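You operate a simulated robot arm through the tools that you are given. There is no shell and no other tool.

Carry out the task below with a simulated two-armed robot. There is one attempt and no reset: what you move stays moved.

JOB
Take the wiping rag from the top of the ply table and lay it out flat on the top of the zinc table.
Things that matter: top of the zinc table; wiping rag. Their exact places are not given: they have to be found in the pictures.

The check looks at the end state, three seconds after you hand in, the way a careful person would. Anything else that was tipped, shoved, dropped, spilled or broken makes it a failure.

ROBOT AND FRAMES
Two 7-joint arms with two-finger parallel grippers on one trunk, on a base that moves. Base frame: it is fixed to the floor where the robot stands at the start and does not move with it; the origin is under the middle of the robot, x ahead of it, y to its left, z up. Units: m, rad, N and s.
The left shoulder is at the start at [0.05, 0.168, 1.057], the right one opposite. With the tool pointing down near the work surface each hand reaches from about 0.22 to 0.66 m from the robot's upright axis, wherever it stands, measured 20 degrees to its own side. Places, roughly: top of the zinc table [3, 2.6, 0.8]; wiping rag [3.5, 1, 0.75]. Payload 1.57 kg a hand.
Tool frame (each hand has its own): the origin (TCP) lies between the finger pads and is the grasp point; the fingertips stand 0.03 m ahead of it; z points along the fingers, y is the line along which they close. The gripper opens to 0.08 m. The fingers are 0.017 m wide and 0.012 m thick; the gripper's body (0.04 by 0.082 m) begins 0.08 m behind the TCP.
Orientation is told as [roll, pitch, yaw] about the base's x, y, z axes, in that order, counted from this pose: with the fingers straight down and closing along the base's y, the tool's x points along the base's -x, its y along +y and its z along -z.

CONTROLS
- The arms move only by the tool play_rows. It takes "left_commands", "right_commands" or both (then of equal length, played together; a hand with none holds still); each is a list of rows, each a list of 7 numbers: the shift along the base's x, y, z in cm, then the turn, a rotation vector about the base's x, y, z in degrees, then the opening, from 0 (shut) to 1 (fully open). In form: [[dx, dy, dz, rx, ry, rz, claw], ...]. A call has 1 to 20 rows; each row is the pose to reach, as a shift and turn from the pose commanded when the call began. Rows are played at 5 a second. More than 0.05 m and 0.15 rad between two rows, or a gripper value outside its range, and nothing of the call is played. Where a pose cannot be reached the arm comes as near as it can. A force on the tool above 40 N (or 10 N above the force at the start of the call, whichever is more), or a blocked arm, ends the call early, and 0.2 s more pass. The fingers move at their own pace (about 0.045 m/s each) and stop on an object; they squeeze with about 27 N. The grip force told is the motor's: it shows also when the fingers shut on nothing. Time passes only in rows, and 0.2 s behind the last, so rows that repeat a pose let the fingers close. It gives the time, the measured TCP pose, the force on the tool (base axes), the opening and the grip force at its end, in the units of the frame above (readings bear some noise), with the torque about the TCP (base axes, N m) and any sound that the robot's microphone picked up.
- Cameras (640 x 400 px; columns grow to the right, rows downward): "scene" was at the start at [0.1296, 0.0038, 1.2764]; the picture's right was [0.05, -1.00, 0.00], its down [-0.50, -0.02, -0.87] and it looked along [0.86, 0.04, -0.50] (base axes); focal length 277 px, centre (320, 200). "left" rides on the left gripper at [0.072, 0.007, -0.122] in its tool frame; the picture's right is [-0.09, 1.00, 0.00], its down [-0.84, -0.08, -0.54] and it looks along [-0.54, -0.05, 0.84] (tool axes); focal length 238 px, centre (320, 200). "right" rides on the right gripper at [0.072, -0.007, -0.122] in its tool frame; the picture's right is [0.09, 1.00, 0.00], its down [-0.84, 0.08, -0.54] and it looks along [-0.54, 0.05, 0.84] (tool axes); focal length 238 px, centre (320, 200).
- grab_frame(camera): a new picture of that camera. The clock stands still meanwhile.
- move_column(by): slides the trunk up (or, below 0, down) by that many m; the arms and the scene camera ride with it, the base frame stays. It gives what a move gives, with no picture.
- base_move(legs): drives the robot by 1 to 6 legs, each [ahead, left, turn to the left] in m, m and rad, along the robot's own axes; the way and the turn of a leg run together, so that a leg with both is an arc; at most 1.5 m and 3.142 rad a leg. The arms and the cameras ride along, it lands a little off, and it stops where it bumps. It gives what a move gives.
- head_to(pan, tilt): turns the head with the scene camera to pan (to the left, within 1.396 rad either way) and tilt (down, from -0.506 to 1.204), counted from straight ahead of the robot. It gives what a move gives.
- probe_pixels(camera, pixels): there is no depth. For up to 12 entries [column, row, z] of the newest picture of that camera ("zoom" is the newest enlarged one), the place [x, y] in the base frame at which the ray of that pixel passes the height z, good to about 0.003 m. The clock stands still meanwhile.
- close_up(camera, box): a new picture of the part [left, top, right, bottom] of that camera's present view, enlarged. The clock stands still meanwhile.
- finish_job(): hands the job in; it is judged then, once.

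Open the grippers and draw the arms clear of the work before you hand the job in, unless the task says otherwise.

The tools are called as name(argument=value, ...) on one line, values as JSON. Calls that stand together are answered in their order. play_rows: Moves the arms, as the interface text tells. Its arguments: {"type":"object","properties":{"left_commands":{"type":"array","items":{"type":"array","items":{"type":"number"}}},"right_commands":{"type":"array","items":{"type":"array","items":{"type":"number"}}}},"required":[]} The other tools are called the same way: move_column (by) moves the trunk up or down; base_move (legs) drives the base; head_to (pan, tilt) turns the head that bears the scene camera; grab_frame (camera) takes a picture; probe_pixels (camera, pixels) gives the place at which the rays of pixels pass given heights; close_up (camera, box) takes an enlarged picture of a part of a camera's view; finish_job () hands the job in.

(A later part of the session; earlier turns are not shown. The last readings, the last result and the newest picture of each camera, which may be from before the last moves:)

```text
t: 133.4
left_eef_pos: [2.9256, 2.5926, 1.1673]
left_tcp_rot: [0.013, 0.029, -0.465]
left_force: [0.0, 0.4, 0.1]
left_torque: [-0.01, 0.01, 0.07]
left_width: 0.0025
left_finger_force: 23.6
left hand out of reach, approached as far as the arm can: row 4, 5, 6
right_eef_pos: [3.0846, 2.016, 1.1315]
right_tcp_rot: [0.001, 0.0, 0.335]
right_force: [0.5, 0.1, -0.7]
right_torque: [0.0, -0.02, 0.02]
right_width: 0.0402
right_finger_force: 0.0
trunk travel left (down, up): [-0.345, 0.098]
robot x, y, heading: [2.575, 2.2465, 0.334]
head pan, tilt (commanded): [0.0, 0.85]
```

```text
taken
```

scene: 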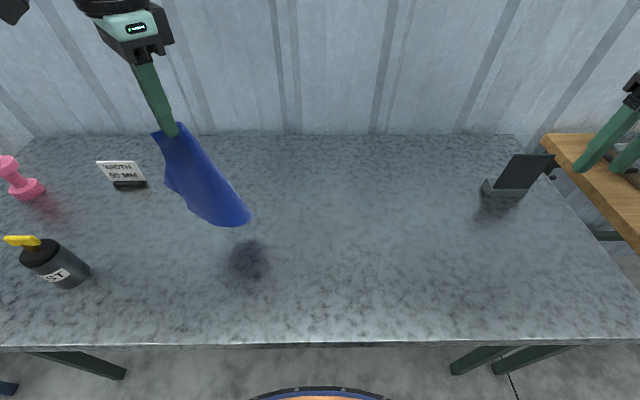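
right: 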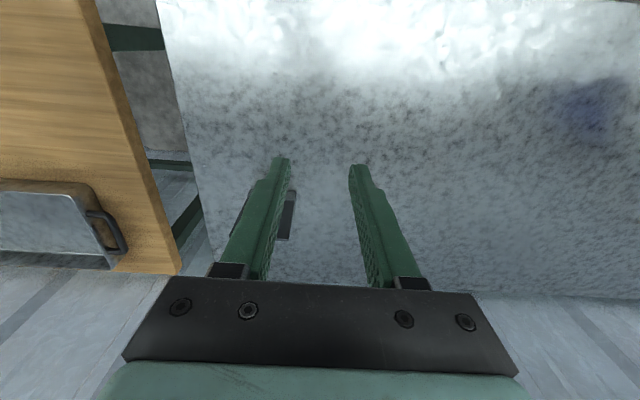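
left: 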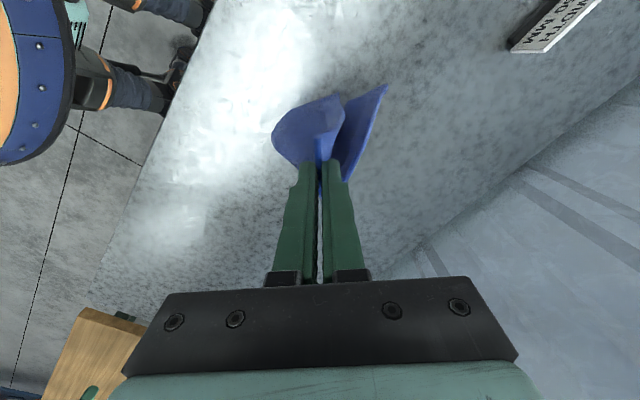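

The left hand is at its forward limit, 0.44 m ahead and 0.21 m left, with the rag 3 cm above the top. I begin the laying motion to the right and down, first half, then check.

play_rows(left_commands=[[0, 0, -1.3, 0, 0, 0, 0], [0, 0, -2.7, 0, 0, 0, 0], [0.52, -0.88, -4.7, 0, 0, 2, 0], [1.29, -2.2, -6.2, 0, 0, 4, 0], [2.06, -3.52, -7.7, 0, 0, 6, 0], [3.1, -5.28, -9.7, 0, 0, 8, 0], [4.13, -7.04, -11.2, 0, 0, 10, 0], [5.16, -8.8, -13.2, 0, 0, 12, 0], [5.16, -8.8, -13.2, 0, 0, 12, 0]])

grab_frame(camera="scene")

grab_frame(camera="left")

grab_frame(camera="right")

```text
t: 135.4
left_eef_pos: [2.9791, 2.5039, 1.0333]
left_tcp_rot: [0.014, 0.029, -0.258]
left_force: [-0.7, -0.4, 0.3]
left_torque: [0.01, 0.04, -0.05]
left_width: 0.0026
left_finger_force: 24.3
right_eef_pos: [3.0845, 2.0152, 1.1313]
right_tcp_rot: [0.002, -0.002, 0.336]
right_force: [0.2, 0.0, -0.1]
right_torque: [0.02, -0.01, 0.0]
right_width: 0.0402
right_finger_force: 0.2
trunk travel left (down, up): [-0.345, 0.098]
robot x, y, heading: [2.5706, 2.2493, 0.337]
head pan, tilt (commanded): [0.0, 0.85]
```

```text
taken
```

scene: 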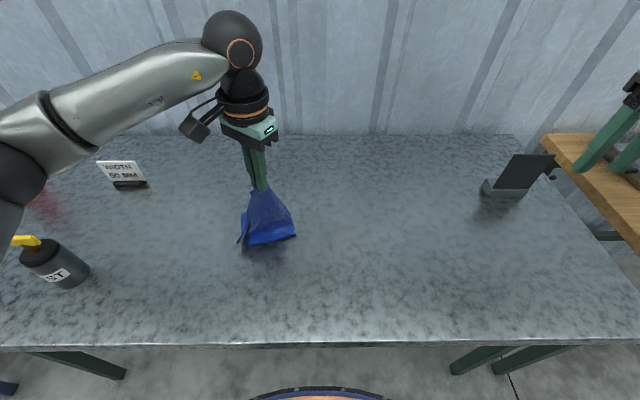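

```text
taken
```

left: 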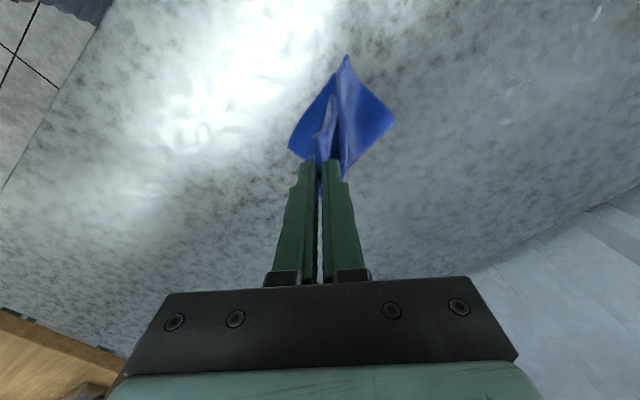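

```text
taken
```

right: 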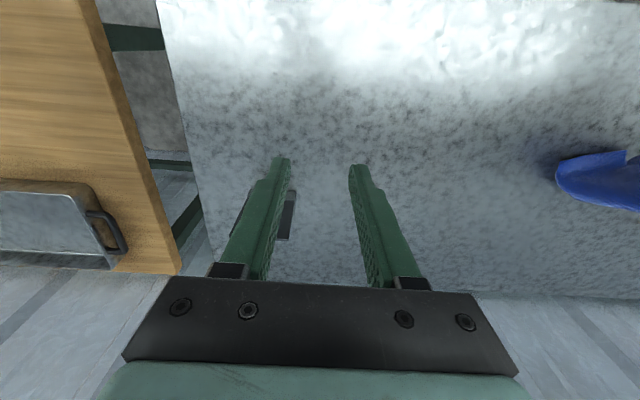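

The rag's lower part is settling on the zinc top. I enlarge to see how it lies before continuing.

close_up(camera="scene", box=[200, 160, 340, 260])

close_up(camera="left", box=[250, 40, 430, 190])

close_up(camera="right", box=[520, 120, 640, 230])

```text
4.00 times, centred on (270, 210) of scene
```

zoom: 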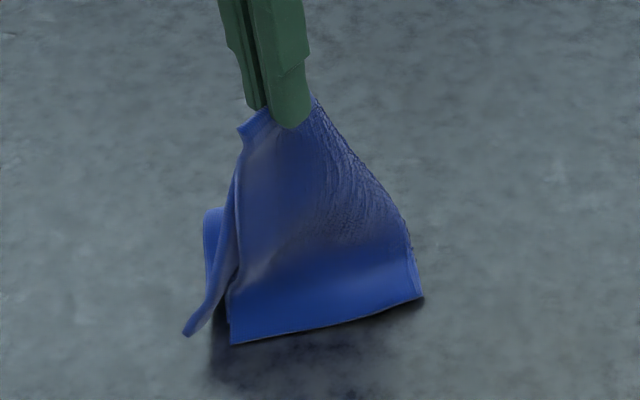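

```text
2.67 times, centred on (340, 115) of left
```

zoom: 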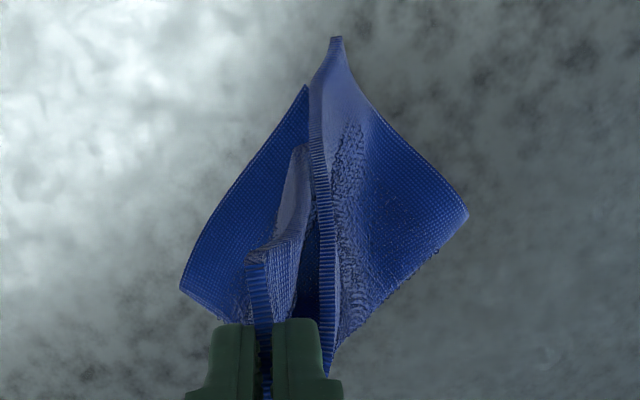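

```text
3.64 times, centred on (580, 175) of right
```

zoom: 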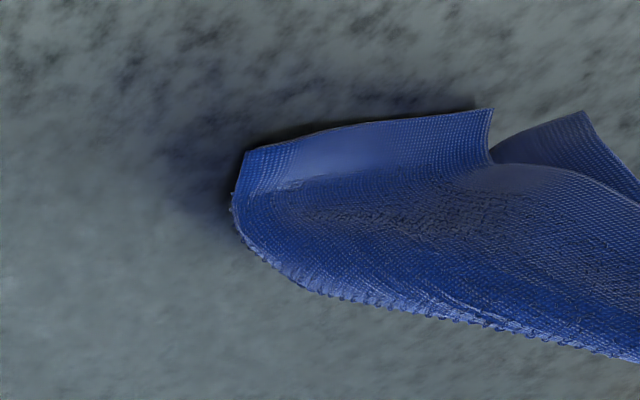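

I probe where the rag's base corners sit on the zinc (scene (296,235), (247,246)) relative to the hand.

probe_pixels(camera="scene", pixels=[[296, 235, 0.842], [247.5, 246, 0.842], [238, 244, 0.85], [238, 244, 0.88]])

probe_pixels(camera="left", pixels=[[282, 148, 0.842], [330, 105, 0.842], [345, 57, 0.86], [345, 57, 0.842], [396, 120, 0.842]])

```text
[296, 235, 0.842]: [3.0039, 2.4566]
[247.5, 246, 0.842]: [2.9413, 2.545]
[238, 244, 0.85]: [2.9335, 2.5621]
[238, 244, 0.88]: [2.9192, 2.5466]
```

```text
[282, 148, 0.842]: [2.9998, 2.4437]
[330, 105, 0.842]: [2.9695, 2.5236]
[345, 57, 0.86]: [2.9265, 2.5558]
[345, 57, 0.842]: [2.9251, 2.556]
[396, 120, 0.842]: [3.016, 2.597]
```

The rag stands like a cone with its slit facing left and its base flared, because I lowered faster than I moved. I lift it back up to the start point and will redo the lay with a dragging arc (move first, lower later).

play_rows(left_commands=[[0, 0, 4, 0, 0, 0, 0], [-1, 1.5, 8, 0, 0, 0, 0], [-2.5, 4, 11, 0, 0, 0, 0], [-4, 6.5, 13.7, 0, 0, 0, 0], [-5.3, 8.9, 13.7, 0, 0, 0, 0], [-5.3, 8.9, 13.7, 0, 0, 0, 0], [-5.3, 8.9, 13.7, 0, 0, 0, 0]])

grab_frame(camera="left")

grab_frame(camera="scene")

```text
t: 137.0
left_eef_pos: [2.9268, 2.5945, 1.1732]
left_tcp_rot: [0.013, 0.029, -0.258]
left_force: [0.8, -1.4, -0.8]
left_torque: [0.03, 0.01, -0.04]
left_width: 0.0027
left_finger_force: 24.1
right_eef_pos: [3.0845, 2.0149, 1.1315]
right_tcp_rot: [0.0, -0.001, 0.335]
right_force: [0.1, -0.6, 0.4]
right_torque: [-0.02, -0.02, 0.0]
right_width: 0.0399
right_finger_force: 0.0
trunk travel left (down, up): [-0.345, 0.098]
robot x, y, heading: [2.5719, 2.248, 0.333]
head pan, tilt (commanded): [0.0, 0.85]
```

```text
taken
```

left: 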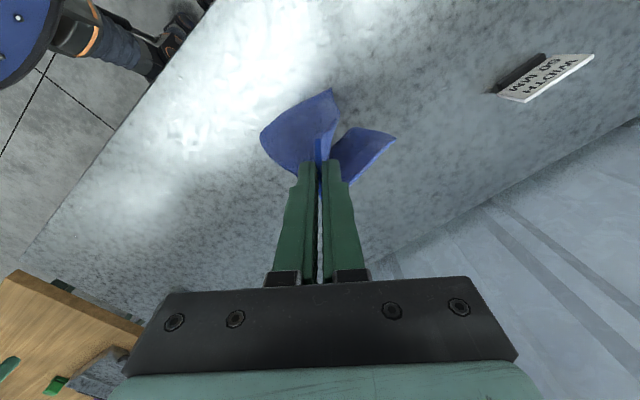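

```text
taken
```

scene: 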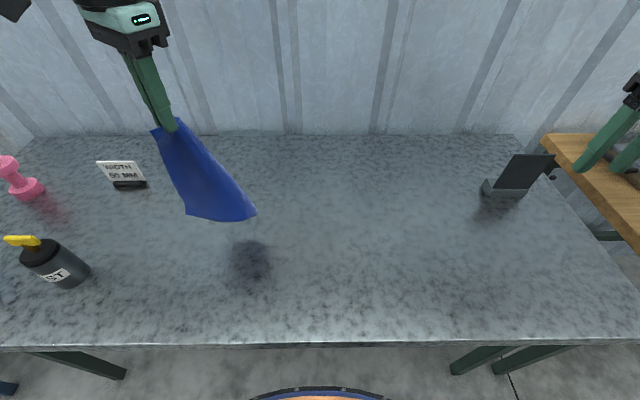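

I triangulate the hanging corners: left picture (330,90) and (395,137), scene (187,213) and (255,212).

probe_pixels(camera="left", pixels=[[330, 90, 0.92], [330, 90, 0.95], [330, 90, 0.98], [395, 137, 0.92], [395, 137, 0.95], [395, 137, 0.98], [262, 135, 0.92], [262, 135, 0.95], [262, 135, 0.98]])

probe_pixels(camera="scene", pixels=[[187, 213, 0.92], [187, 213, 0.95], [187, 213, 0.98], [255, 212, 0.92], [255, 212, 0.95], [255, 212, 0.98]])

close_up(camera="scene", box=[130, 100, 290, 230])

close_up(camera="left", box=[230, 60, 430, 200])

```text
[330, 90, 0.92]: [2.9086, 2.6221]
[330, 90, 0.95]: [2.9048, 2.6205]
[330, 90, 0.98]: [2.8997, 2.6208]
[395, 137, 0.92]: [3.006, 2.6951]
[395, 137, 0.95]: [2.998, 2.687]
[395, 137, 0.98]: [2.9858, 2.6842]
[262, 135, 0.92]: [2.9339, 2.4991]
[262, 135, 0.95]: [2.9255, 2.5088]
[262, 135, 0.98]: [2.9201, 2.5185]
```

```text
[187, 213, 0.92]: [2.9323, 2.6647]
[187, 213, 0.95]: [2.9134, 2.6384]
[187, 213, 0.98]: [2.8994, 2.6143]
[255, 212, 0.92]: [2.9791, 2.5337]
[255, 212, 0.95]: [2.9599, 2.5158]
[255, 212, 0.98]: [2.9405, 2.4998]
```

```text
3.08 times, centred on (210, 165) of scene
```

zoom: 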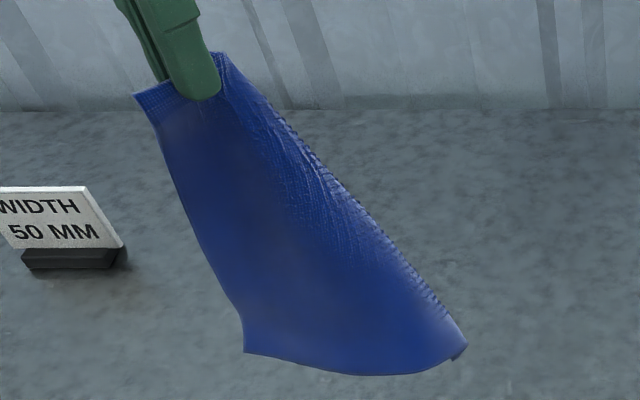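

```text
2.86 times, centred on (330, 130) of left
```

zoom: 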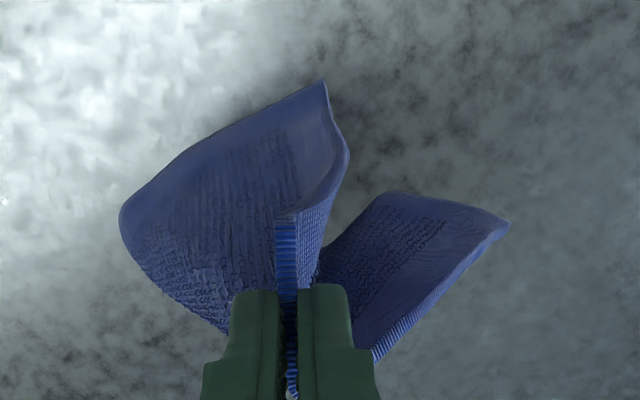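

Slit faces left; the lowest part lies to the right of the hand about 0.2 m below it. I lower to light contact (TCP ≈ 1.06) and drag to the right so the bottom trails, then start lowering.

play_rows(left_commands=[[0, 0, -4.3, 0, 0, 0, 0], [0, 0, -8.3, 0, 0, 0, 0], [0.16, -0.47, -10.8, 0, 0, 0, 0], [1.01, -2.3, -11.3, 0, 0, 0, 0], [1.85, -4.12, -11.3, 0, 0, 0, 0], [2.69, -5.95, -11.3, 0, 0, 0, 0], [3.54, -7.77, -11.3, 0, 0, 0, 0], [4.38, -9.6, -11.3, 0, 0, 0, 0], [5.32, -11.39, -11.8, 0, 0, 0, 0], [6.25, -13.18, -12.8, 0, 0, 0, 0], [7.19, -14.97, -14.3, 0, 0, 0, 0]])

close_up(camera="scene", box=[200, 130, 420, 270])

close_up(camera="left", box=[230, 20, 450, 200])

grab_frame(camera="right")

```text
t: 139.4
left_eef_pos: [2.9993, 2.4428, 1.0275]
left_tcp_rot: [0.012, 0.029, -0.258]
left_force: [0.0, -0.9, -0.2]
left_torque: [0.01, 0.0, -0.05]
left_width: 0.0026
left_finger_force: 24.1
right_eef_pos: [3.085, 2.0148, 1.1313]
right_tcp_rot: [0.0, 0.0, 0.336]
right_force: [1.1, -0.3, 0.4]
right_torque: [0.0, 0.03, 0.01]
right_width: 0.0398
right_finger_force: 0.0
trunk travel left (down, up): [-0.345, 0.098]
robot x, y, heading: [2.5748, 2.2494, 0.33]
head pan, tilt (commanded): [0.0, 0.85]
```

```text
2.86 times, centred on (310, 200) of scene
```

zoom: 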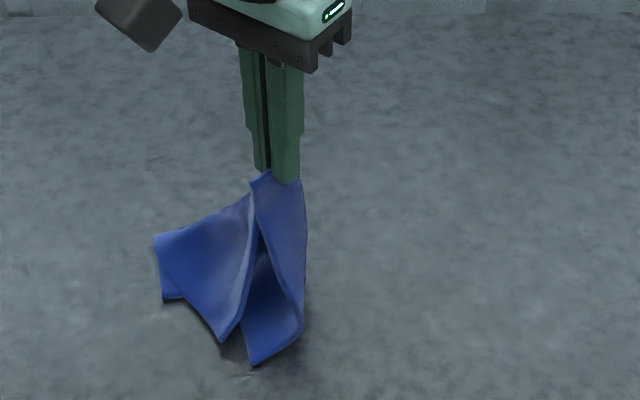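

```text
2.22 times, centred on (340, 110) of left
```

zoom: 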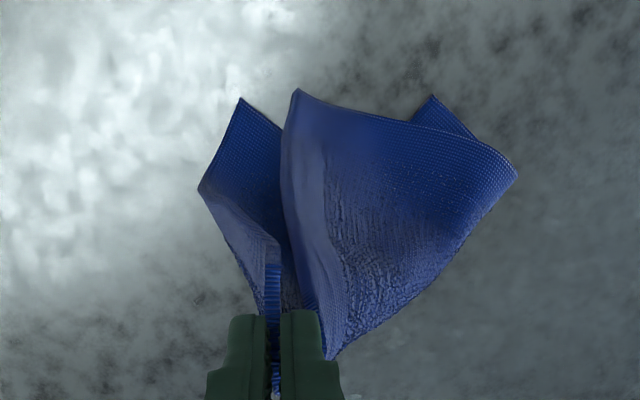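

```text
taken
```

right: 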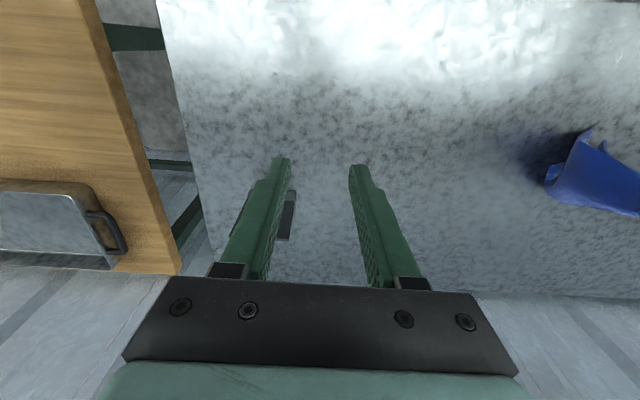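

The rag now trails to the left of the hand as wanted. I continue right and down to lay it on the zinc, ending with the fingertips just above the top.

play_rows(left_commands=[[0.94, -1.79, -1.8, 0, 0, 0, 0], [1.88, -3.58, -3.8, 0, 0, 0, 0], [2.81, -5.38, -6.3, 0, 0, 0, 0], [3.75, -7.17, -8.8, 0, 0, 0, 0], [4.59, -8.99, -11.3, 0, 0, 0, 0], [5.43, -10.82, -13.3, 0, 0, 0, 0], [5.92, -12.24, -14.4, 0, 0, 0, 0], [5.92, -12.24, -14.4, 0, 0, 0, 0]])

grab_frame(camera="scene")

close_up(camera="scene", box=[220, 140, 440, 280])

close_up(camera="left", box=[200, 0, 480, 200])

```text
t: 141.2
left_eef_pos: [3.0578, 2.321, 0.885]
left_tcp_rot: [0.016, 0.026, -0.258]
left_force: [1.3, 3.4, 19.1]
left_torque: [0.23, 0.06, -0.08]
left_width: 0.0029
left_finger_force: 23.7
right_eef_pos: [3.0843, 2.0158, 1.1321]
right_tcp_rot: [0.0, -0.001, 0.335]
right_force: [0.9, 0.7, 1.0]
right_torque: [-0.01, 0.02, 0.02]
right_width: 0.0399
right_finger_force: 0.1
trunk travel left (down, up): [-0.345, 0.098]
robot x, y, heading: [2.5727, 2.2493, 0.342]
head pan, tilt (commanded): [0.0, 0.85]
```

```text
taken
```

scene: 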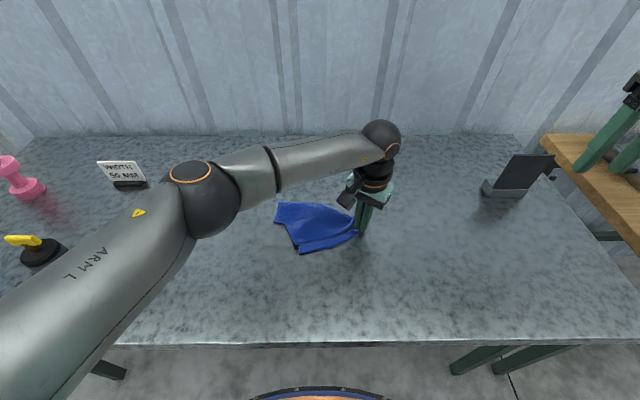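

```text
2.86 times, centred on (330, 210) of scene
```

zoom: 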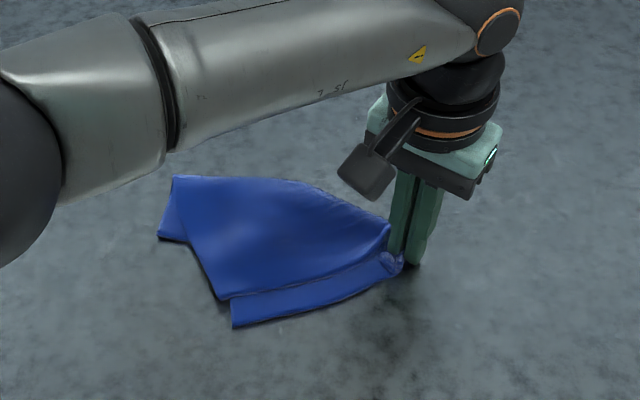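

```text
2.00 times, centred on (340, 100) of left
```

zoom: 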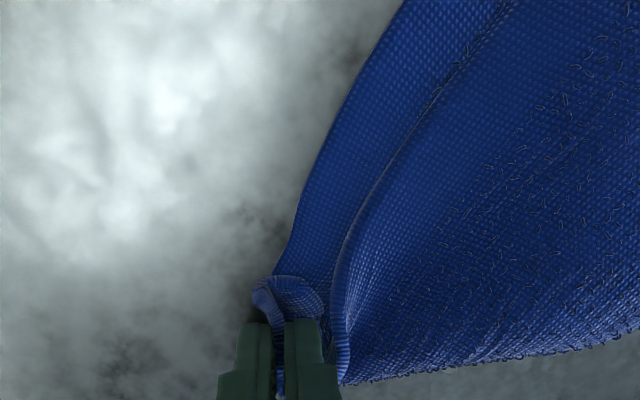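

The rag now lies folded in half on the zinc: upper leaf edge from the fingers to zoom (220,298), lower leaf corner at zoom (235,325), fold on the far side. I probe these spots to plan opening it like a book.

probe_pixels(camera="scene", pixels=[[300.3, 253.7, 0.847], [295, 244.3, 0.855], [279, 202.3, 0.855], [273, 223, 0.85], [354, 218, 0.86], [353, 233, 0.85]])

close_up(camera="scene", box=[0, 150, 260, 312])

close_up(camera="scene", box=[265, 190, 375, 260])

```text
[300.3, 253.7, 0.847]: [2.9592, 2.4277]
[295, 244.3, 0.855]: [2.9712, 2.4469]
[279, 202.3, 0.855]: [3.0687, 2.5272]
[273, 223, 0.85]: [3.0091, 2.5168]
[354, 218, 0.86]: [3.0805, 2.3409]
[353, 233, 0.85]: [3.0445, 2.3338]
```

```text
2.46 times, centred on (130, 231) of scene
```

zoom: 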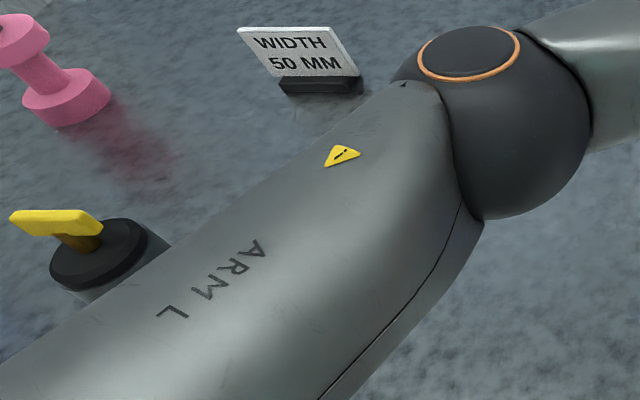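

```text
5.71 times, centred on (320, 225) of scene
```

zoom: 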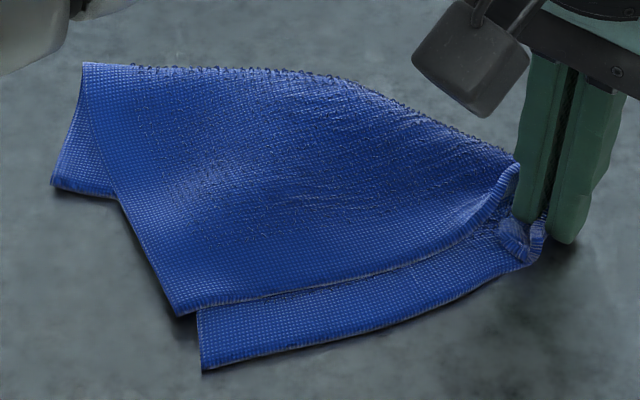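

The upper leaf is folded over with its thick free edge facing me, 2 cm behind the lower leaf's edge. I'll release the left hand and then open the leaf like a book. I open the left gripper a little and lift it straight up.

play_rows(left_commands=[[0, 0, 0.3, 0, 0, 0, 0.15], [0, 0, 0.3, 0, 0, 0, 0.3], [0, 0, 0.3, 0, 0, 0, 0.3], [0, 0, 3, 0, 0, 0, 0.3], [0, 0, 7, 0, 0, 0, 0.3], [0, 0, 11, 0, 0, 0, 0.3]])

grab_frame(camera="left")

close_up(camera="scene", box=[250, 180, 400, 270])

```text
t: 142.6
left_eef_pos: [3.0583, 2.3205, 0.996]
left_tcp_rot: [0.015, 0.032, -0.259]
left_force: [0.7, -0.1, 0.7]
left_torque: [0.02, 0.02, 0.03]
left_width: 0.0242
left_finger_force: 0.1
right_eef_pos: [3.0846, 2.015, 1.1321]
right_tcp_rot: [0.001, -0.001, 0.335]
right_force: [0.4, 0.9, -0.7]
right_torque: [0.0, -0.02, 0.01]
right_width: 0.0399
right_finger_force: 0.1
trunk travel left (down, up): [-0.345, 0.098]
robot x, y, heading: [2.5759, 2.2514, 0.337]
head pan, tilt (commanded): [0.0, 0.85]
```

```text
taken
```

left: 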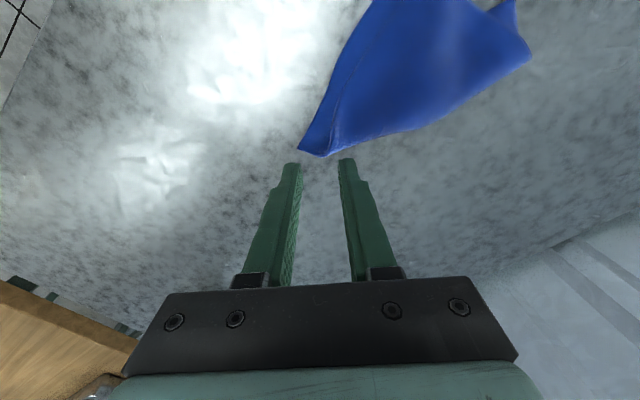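

```text
4.27 times, centred on (325, 225) of scene
```

zoom: 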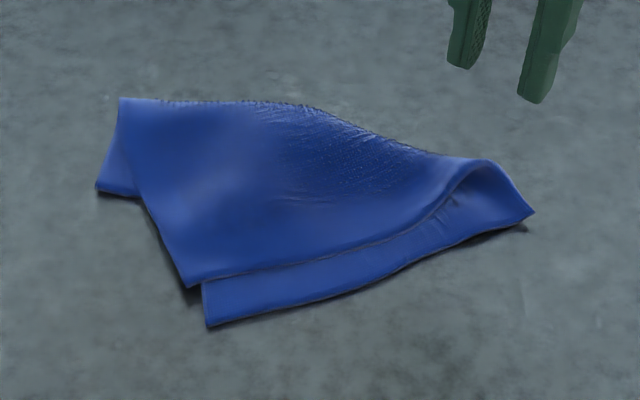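

Released cleanly: the rag lies with its corner at zoom (533,212), a raised loop at (475,175) where the near edge folds over, and the upper leaf's hem running from there to (190,287). I probe these points to pinch the raised hem and fold the leaf back away from me.

probe_pixels(camera="scene", pixels=[[360.2, 220.3, 0.865], [348.4, 231.6, 0.857], [374.9, 227.8, 0.847], [294.5, 245.4, 0.853], [298.5, 254.3, 0.847], [278.1, 201.1, 0.855], [272.7, 222.2, 0.85], [364.1, 216.1, 0.865], [327, 238, 0.855], [327, 246, 0.848], [350, 245, 0.848]])

close_up(camera="left", box=[280, 0, 560, 180])

```text
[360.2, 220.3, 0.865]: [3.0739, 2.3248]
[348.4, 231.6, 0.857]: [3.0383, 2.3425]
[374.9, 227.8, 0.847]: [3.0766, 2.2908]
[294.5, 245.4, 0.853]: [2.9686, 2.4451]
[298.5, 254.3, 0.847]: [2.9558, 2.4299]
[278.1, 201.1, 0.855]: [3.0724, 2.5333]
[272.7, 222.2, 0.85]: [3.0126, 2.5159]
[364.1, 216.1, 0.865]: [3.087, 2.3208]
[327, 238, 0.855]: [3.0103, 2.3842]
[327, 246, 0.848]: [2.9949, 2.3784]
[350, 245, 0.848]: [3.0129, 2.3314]
```

```text
2.22 times, centred on (420, 90) of left
```

zoom: 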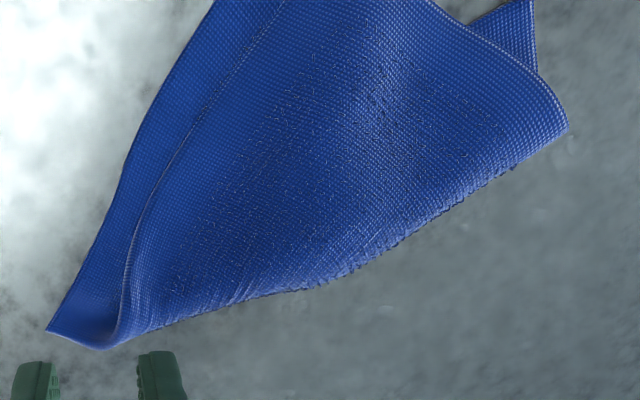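

The hem near the loop runs along (-0.9,0.44), so the left hand at yaw ≈ -0.4 closes across it. I place the left hand over the hem point (3.055,2.334), opening 0.03, and descend partway to check.

play_rows(left_commands=[[-0.1, 0.5, -2, 0, 0, -4, 0.35], [-0.3, 1.4, -4, 0, 0, -8, 0.38], [-0.3, 1.4, -7, 0, 0, -8, 0.38], [-0.3, 1.4, -9.4, 0, 0, -8, 0.38], [-0.3, 1.4, -9.4, 0, 0, -8, 0.38]])

grab_frame(camera="left")

close_up(camera="scene", box=[270, 170, 410, 260])

grab_frame(camera="right")

```text
t: 143.8
left_eef_pos: [3.0536, 2.3348, 0.9007]
left_tcp_rot: [0.014, 0.029, -0.397]
left_force: [0.0, -0.4, -0.4]
left_torque: [0.01, -0.02, 0.01]
left_width: 0.0303
left_finger_force: 0.1
right_eef_pos: [3.0839, 2.0154, 1.1314]
right_tcp_rot: [-0.001, -0.001, 0.334]
right_force: [0.2, 0.3, -0.8]
right_torque: [0.0, -0.02, 0.0]
right_width: 0.0403
right_finger_force: 0.1
trunk travel left (down, up): [-0.345, 0.098]
robot x, y, heading: [2.5735, 2.2481, 0.336]
head pan, tilt (commanded): [0.0, 0.85]
```

```text
taken
```

left: 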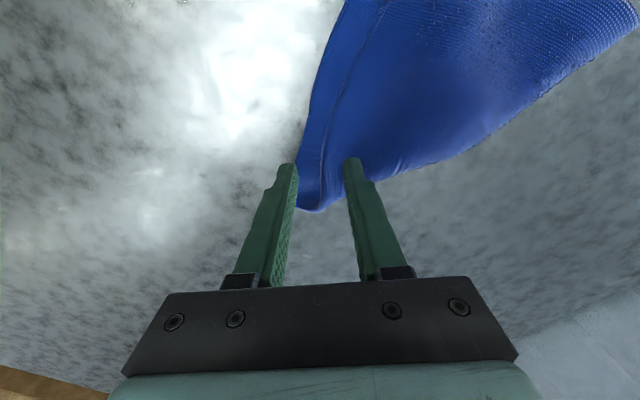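

```text
4.44 times, centred on (340, 215) of scene
```

zoom: 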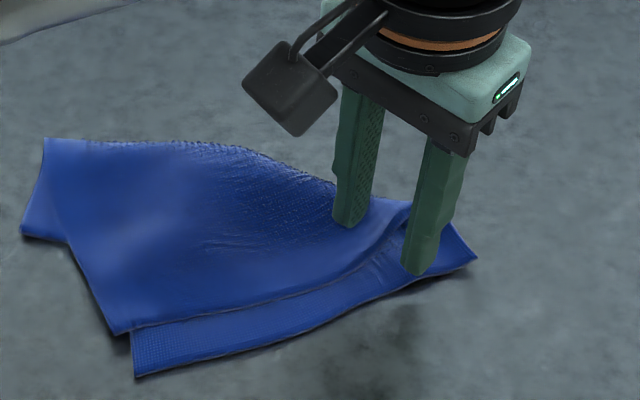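

```text
taken
```

right: 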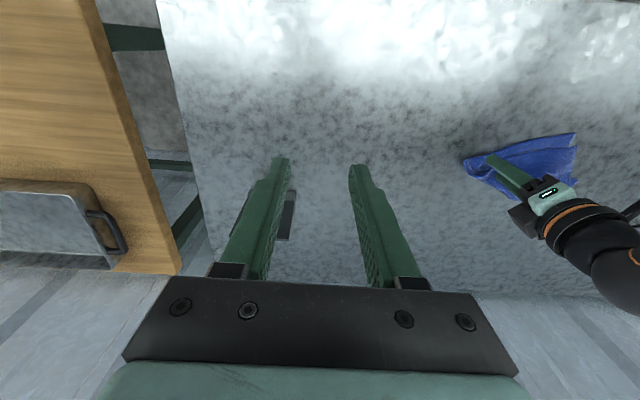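

The left fingers straddle the hem: one over the lower band, one over the upper leaf. I lower to fingertip height about 0.856 and close.

play_rows(left_commands=[[0, 0, -0.7, 0, 0, 0, 0.38], [0, 0, -1.4, 0, 0, 0, 0.38], [0, 0, -1.4, 0, 0, 0, 0.25], [0, 0, -1.4, 0, 0, 0, 0.1], [0, 0, -1.4, 0, 0, 0, 0.0], [0, 0, -1.4, 0, 0, 0, 0.0], [0, 0, -1.4, 0, 0, 0, 0.0]])

grab_frame(camera="left")

close_up(camera="scene", box=[270, 170, 410, 260])

```text
t: 145.4
left_eef_pos: [3.0547, 2.3336, 0.8876]
left_tcp_rot: [0.013, 0.03, -0.398]
left_force: [0.0, 1.3, 1.7]
left_torque: [0.03, 0.0, -0.03]
left_width: 0.0029
left_finger_force: 24.1
right_eef_pos: [3.0841, 2.0147, 1.1317]
right_tcp_rot: [-0.002, -0.001, 0.335]
right_force: [0.3, 0.4, 0.6]
right_torque: [-0.02, -0.03, 0.0]
right_width: 0.0403
right_finger_force: 0.0
trunk travel left (down, up): [-0.345, 0.098]
robot x, y, heading: [2.5704, 2.2467, 0.333]
head pan, tilt (commanded): [0.0, 0.85]
```

```text
taken
```

left: 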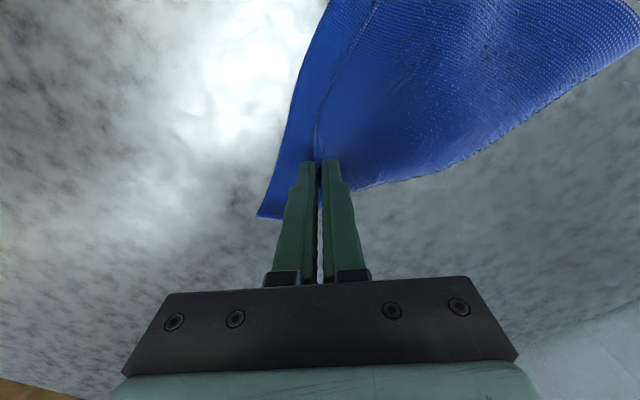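

```text
4.44 times, centred on (340, 215) of scene
```

zoom: 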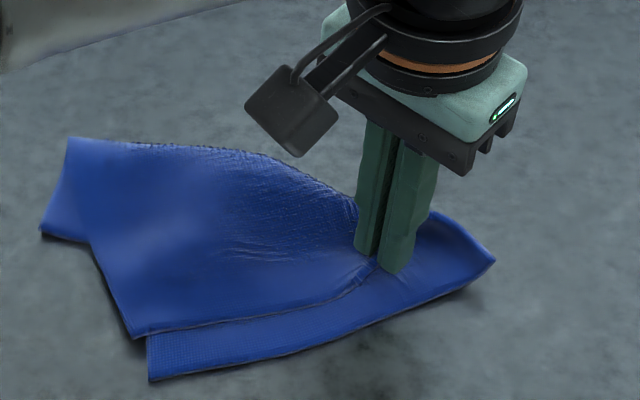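

The hem is caught (0.0029 wide), but this point is too close to the fold; carrying the free corner is better. I release, rise, and move the left hand above the upper leaf's free corner (near (2.984,2.458)), turning +63° so its fingers close across the leaf's side edge.

play_rows(left_commands=[[0, 0, 0.1, 0, 0, 0, 0.2], [0, 0, 0.1, 0, 0, 0, 0.35], [0, 0, 2.5, 0, 0, 0, 0.38], [0, 0, 6, 0, 0, 4, 0.38], [-1, 2, 9, 0, 0, 12, 0.38], [-2, 4, 10, 0, 0, 20, 0.38], [-3, 6, 10, 0, 0, 28, 0.38], [-4, 8, 10, 0, 0, 36, 0.38], [-5, 10, 10, 0, 0, 44, 0.38], [-6, 11.5, 10, 0, 0, 52, 0.38], [-7, 12.4, 10, 0, 0, 60, 0.38], [-7, 12.4, 10, 0, 0, 63, 0.38], [-7, 12.4, 10, 0, 0, 63, 0.38]])

grab_frame(camera="left")

grab_frame(camera="scene")

close_up(camera="scene", box=[250, 180, 400, 270])

```text
t: 148.2
left_eef_pos: [2.9831, 2.4559, 0.9859]
left_tcp_rot: [0.014, 0.029, 0.701]
left_force: [0.0, 1.5, 0.8]
left_torque: [-0.02, 0.04, 0.0]
left_width: 0.0304
left_finger_force: 0.0
right_eef_pos: [3.0847, 2.0146, 1.1319]
right_tcp_rot: [0.0, 0.0, 0.335]
right_force: [0.5, -0.1, 0.4]
right_torque: [-0.02, -0.01, 0.03]
right_width: 0.0402
right_finger_force: 0.1
trunk travel left (down, up): [-0.345, 0.098]
robot x, y, heading: [2.5695, 2.2479, 0.331]
head pan, tilt (commanded): [0.0, 0.85]
```

```text
taken
```

left: 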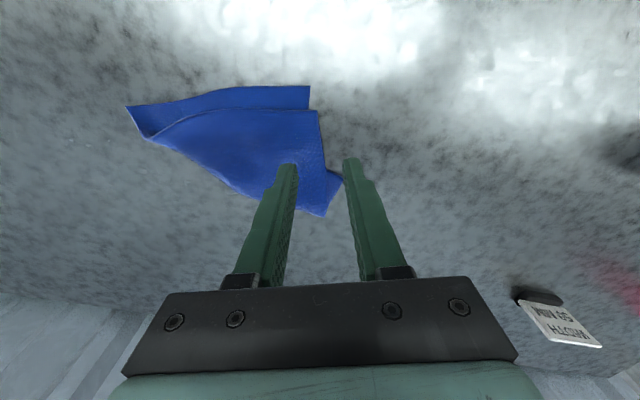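

```text
taken
```

scene: 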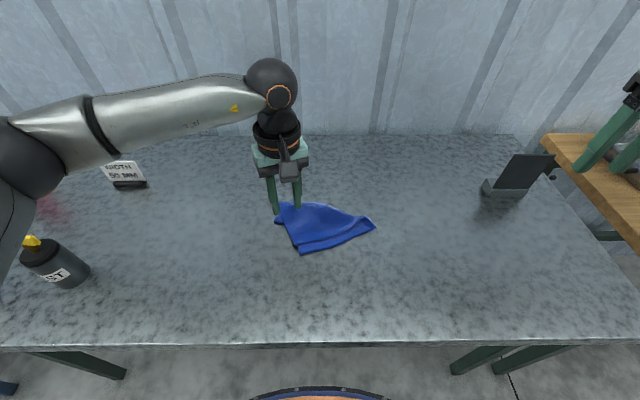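

```text
4.27 times, centred on (325, 225) of scene
```

zoom: 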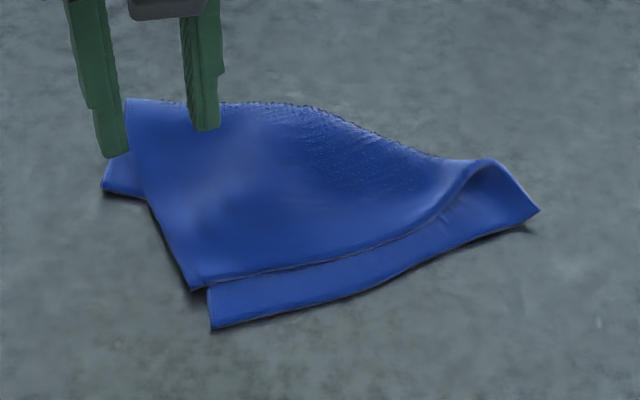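

The left hand is above the leaf's side edge, which runs between the fingers (left picture (317,110) to (326,217)). I probe those for the exact edge line.

probe_pixels(camera="left", pixels=[[317, 110, 0.855], [326, 217, 0.855], [322, 150, 0.855], [309, 87, 0.847], [343, 180, 0.85], [320, 130, 0.855]])

close_up(camera="left", box=[230, 60, 410, 230])

```text
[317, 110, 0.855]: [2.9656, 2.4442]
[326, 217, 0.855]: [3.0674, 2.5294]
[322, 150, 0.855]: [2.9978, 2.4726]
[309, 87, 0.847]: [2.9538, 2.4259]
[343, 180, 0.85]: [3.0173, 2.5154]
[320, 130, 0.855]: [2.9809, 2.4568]
```

```text
2.35 times, centred on (320, 145) of left
```

zoom: 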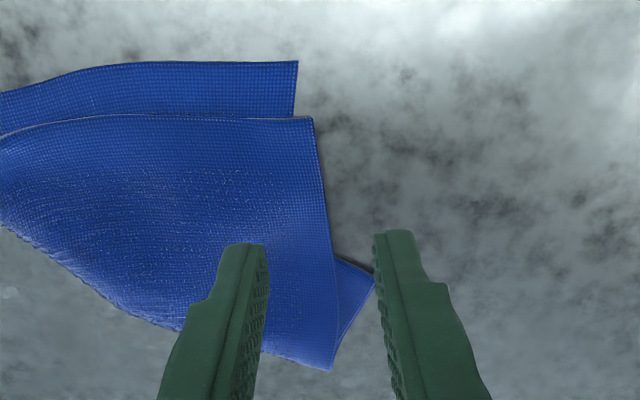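

The edge point 1.2 cm from the free corner (2.966,2.444) is my target. I shift there, descend so the tips are at about 0.853, and close gently.

play_rows(left_commands=[[-0.7, -0.5, -3, 0, 0, 0, 0.38], [-0.7, -0.5, -7, 0, 0, 0, 0.38], [-0.7, -0.5, -9.5, 0, 0, 0, 0.38], [-0.7, -0.5, -10.2, 0, 0, 0, 0.38], [-0.7, -0.5, -10.2, 0, 0, 0, 0.38]])

close_up(camera="left", box=[230, 60, 410, 230])

close_up(camera="scene", box=[250, 180, 400, 270])

```text
t: 149.4
left_eef_pos: [2.9777, 2.4522, 0.8854]
left_tcp_rot: [0.007, 0.026, 0.703]
left_force: [0.8, 1.0, 24.0]
left_torque: [-0.34, -0.47, 0.01]
left_width: 0.0295
left_finger_force: 0.0
right_eef_pos: [3.0838, 2.0146, 1.1329]
right_tcp_rot: [0.0, 0.0, 0.335]
right_force: [-0.4, 0.8, -0.2]
right_torque: [-0.01, 0.01, 0.01]
right_width: 0.04
right_finger_force: 0.1
trunk travel left (down, up): [-0.345, 0.098]
robot x, y, heading: [2.5727, 2.2479, 0.334]
head pan, tilt (commanded): [0.0, 0.85]
```

```text
2.35 times, centred on (320, 145) of left
```

zoom: 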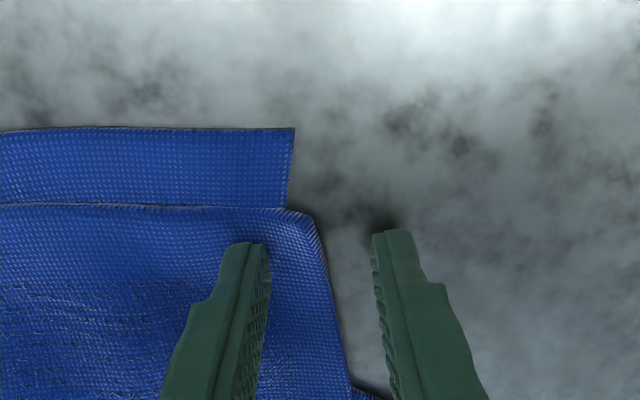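

```text
4.27 times, centred on (325, 225) of scene
```

zoom: 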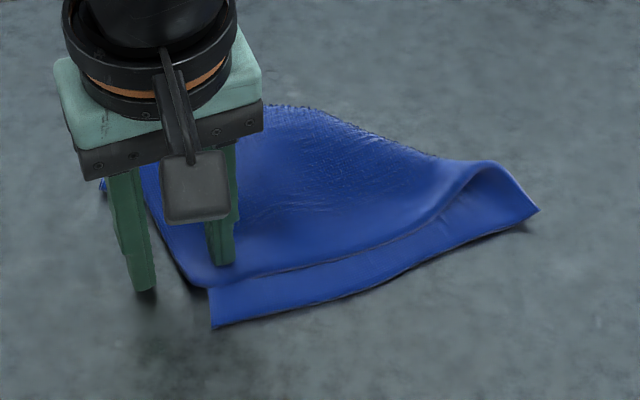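

The inner finger presses the two layers with 24 N. I ease up 0.2 cm and close to see whether the edge is caught.

play_rows(left_commands=[[0, 0, 0.15, 0, 0, 0, 0.38], [0, 0, 0.15, 0, 0, 0, 0.25], [0, 0, 0.1, 0, 0, 0, 0.12], [0, 0, 0.1, 0, 0, 0, 0.0], [0, 0, 0.1, 0, 0, 0, 0.0], [0, 0, 0.1, 0, 0, 0, 0.0]])

close_up(camera="left", box=[230, 60, 410, 230])

close_up(camera="scene", box=[250, 180, 400, 270])

```text
t: 150.8
left_eef_pos: [2.9769, 2.4511, 0.8847]
left_tcp_rot: [0.011, 0.027, 0.701]
left_force: [0.9, -4.9, 22.0]
left_torque: [-0.25, -0.27, -0.05]
left_width: 0.0028
left_finger_force: 24.1
right_eef_pos: [3.0832, 2.0142, 1.1329]
right_tcp_rot: [0.001, -0.002, 0.335]
right_force: [0.7, 0.1, -0.4]
right_torque: [0.02, -0.02, 0.0]
right_width: 0.04
right_finger_force: 0.1
trunk travel left (down, up): [-0.345, 0.098]
robot x, y, heading: [2.5693, 2.2474, 0.337]
head pan, tilt (commanded): [0.0, 0.85]
```

```text
2.35 times, centred on (320, 145) of left
```

zoom: 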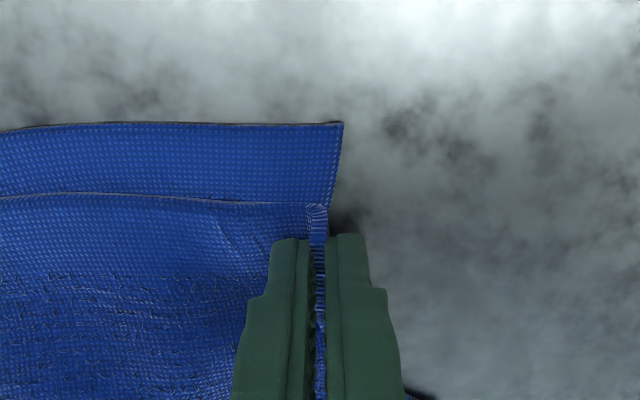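

```text
4.27 times, centred on (325, 225) of scene
```

zoom: 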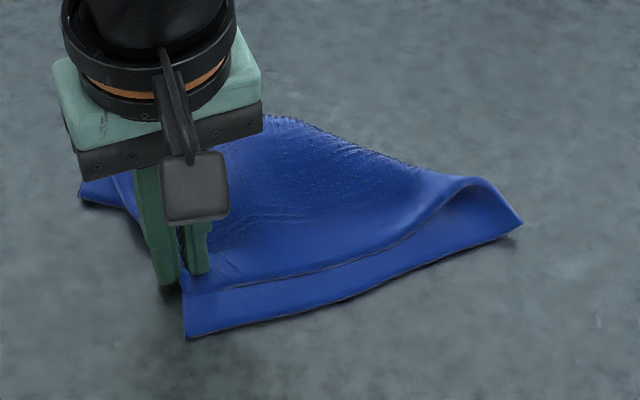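

The upper leaf's corner is caught (width 0.0028). Carrying it fully over needs about 0.65 m reach, so I check how much closer to the table I could stand by looking down.

head_to(pan=0.0, tilt=1.2)

grab_frame(camera="scene")

```text
t: 151.6
left_eef_pos: [2.9765, 2.4519, 0.885]
left_tcp_rot: [0.01, 0.026, 0.701]
left_force: [0.4, -3.6, 22.2]
left_torque: [-0.23, -0.23, -0.02]
left_width: 0.0028
left_finger_force: 23.9
right_eef_pos: [3.0835, 2.0146, 1.1318]
right_tcp_rot: [0.001, -0.001, 0.335]
right_force: [-0.4, 0.2, 0.8]
right_torque: [-0.01, 0.0, 0.01]
right_width: 0.0402
right_finger_force: 0.0
trunk travel left (down, up): [-0.345, 0.098]
robot x, y, heading: [2.5717, 2.247, 0.334]
head pan, tilt (commanded): [0.0, 1.201]
```

```text
taken
```

scene: 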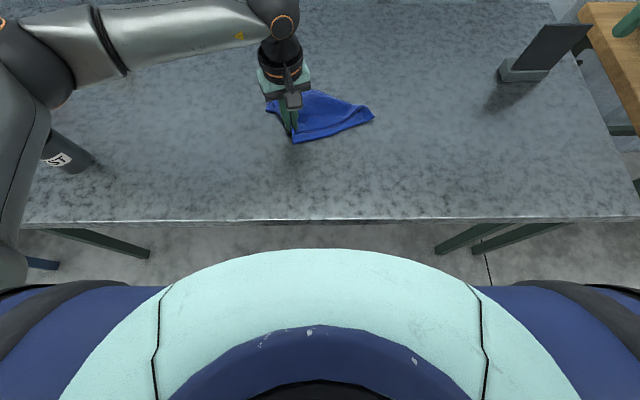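

The chest is close to the table already, so instead I'll slide the whole rag about 10 cm toward me by pressing it with both hands. I bring the closed right hand above the rag's right end at (3.045,2.325).

play_rows(right_commands=[[-0.5, 4, 0, 0, 0, 0, 0.2], [-1, 8, -1, 0, 0, 0, 0], [-1.5, 12, -3, 0, 0, 0, 0], [-2, 16, -5, 0, 0, 0, 0], [-2.5, 20, -7, 0, 0, 0, 0], [-3, 24, -10, 0, 0, 0, 0], [-3.5, 28, -13, 0, 0, 0, 0], [-3.9, 31, -15, 0, 0, 0, 0], [-3.9, 31, -18, 0, 0, 0, 0], [-3.9, 31, -20, 0, 0, 0, 0]])

head_to(pan=0.0, tilt=0.95)

grab_frame(camera="scene")

grab_frame(camera="right")

```text
refused: row 6 steps farther than a row can; nothing moved
```

```text
t: 152.4
left_eef_pos: [2.9773, 2.4533, 0.8842]
left_tcp_rot: [0.009, 0.029, 0.701]
left_force: [0.3, -4.1, 22.6]
left_torque: [-0.25, -0.2, -0.05]
left_width: 0.003
left_finger_force: 24.3
right_eef_pos: [3.0831, 2.0138, 1.1314]
right_tcp_rot: [0.0, -0.002, 0.336]
right_force: [-0.2, -0.5, -0.3]
right_torque: [0.0, 0.01, 0.02]
right_width: 0.0398
right_finger_force: 0.0
trunk travel left (down, up): [-0.345, 0.098]
robot x, y, heading: [2.5688, 2.2503, 0.339]
head pan, tilt (commanded): [0.0, 0.949]
```

```text
taken
```

scene: 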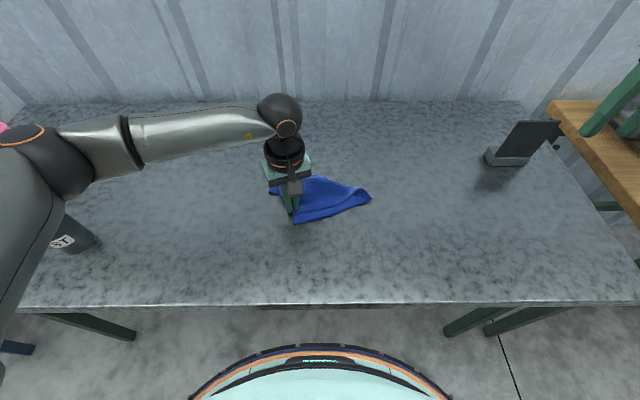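

```text
taken
```

right: 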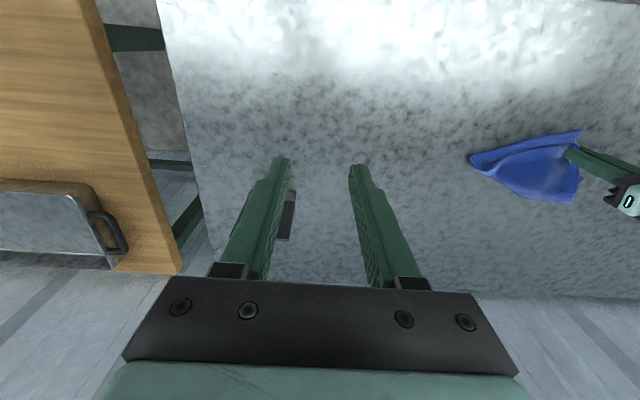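

One row was slightly too long. I redo the approach with shorter steps.

play_rows(right_commands=[[-0.5, 4, 0, 0, 0, 0, 0.2], [-1, 8, -1, 0, 0, 0, 0], [-1.5, 12, -3, 0, 0, 0, 0], [-2, 16, -5, 0, 0, 0, 0], [-2.5, 20, -7, 0, 0, 0, 0], [-3, 24, -9, 0, 0, 0, 0], [-3.5, 28, -11, 0, 0, 0, 0], [-3.9, 31, -14, 0, 0, 0, 0], [-3.9, 31, -17, 0, 0, 0, 0], [-3.9, 31, -20, 0, 0, 0, 0]])

grab_frame(camera="scene")

grab_frame(camera="right")

```text
t: 154.6
left_eef_pos: [2.9755, 2.4519, 0.8852]
left_tcp_rot: [0.011, 0.028, 0.701]
left_force: [-0.1, -3.5, 21.5]
left_torque: [-0.19, -0.21, -0.05]
left_width: 0.0027
left_finger_force: 24.4
right_eef_pos: [3.0423, 2.3242, 0.9311]
right_tcp_rot: [0.001, -0.003, 0.335]
right_force: [-1.2, 0.6, -0.1]
right_torque: [0.0, 0.0, 0.01]
right_width: 0.0001
right_finger_force: 21.5
trunk travel left (down, up): [-0.345, 0.098]
robot x, y, heading: [2.569, 2.2469, 0.336]
head pan, tilt (commanded): [0.0, 0.949]
```

```text
taken
```

scene: 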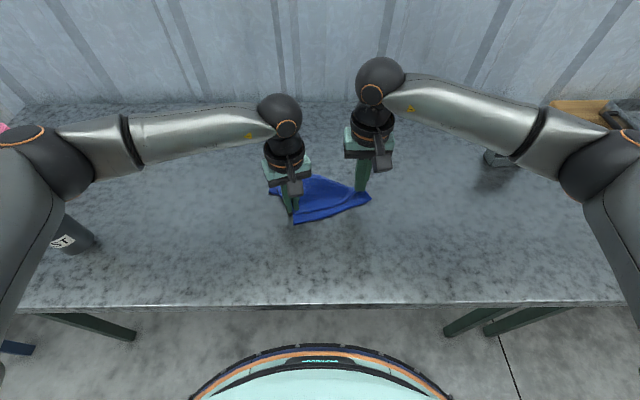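

```text
taken
```

right: 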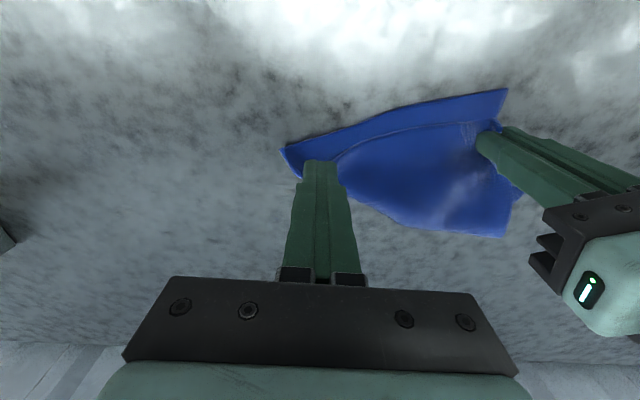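

Both hands are at the rag's two ends without crossing. I lower the right fingertip onto the rag until it presses.

play_rows(right_commands=[[0, 0, -2, 0, 0, 0, 0], [0, 0, -4, 0, 0, 0, 0], [0, 0, -4.5, 0, 0, 0, 0], [0, 0, -4.7, 0, 0, 0, 0]])

```text
t: 155.6
left_eef_pos: [2.9766, 2.452, 0.8839]
left_tcp_rot: [0.011, 0.027, 0.702]
left_force: [1.1, -2.4, 21.8]
left_torque: [-0.16, -0.21, -0.01]
left_width: 0.0026
left_finger_force: 23.9
right_eef_pos: [3.0445, 2.3237, 0.8859]
right_tcp_rot: [0.002, -0.004, 0.335]
right_force: [-0.3, 0.4, 2.4]
right_torque: [-0.02, -0.02, 0.01]
right_width: 0.0001
right_finger_force: 20.8
trunk travel left (down, up): [-0.345, 0.098]
robot x, y, heading: [2.5725, 2.2479, 0.332]
head pan, tilt (commanded): [0.0, 0.949]
```

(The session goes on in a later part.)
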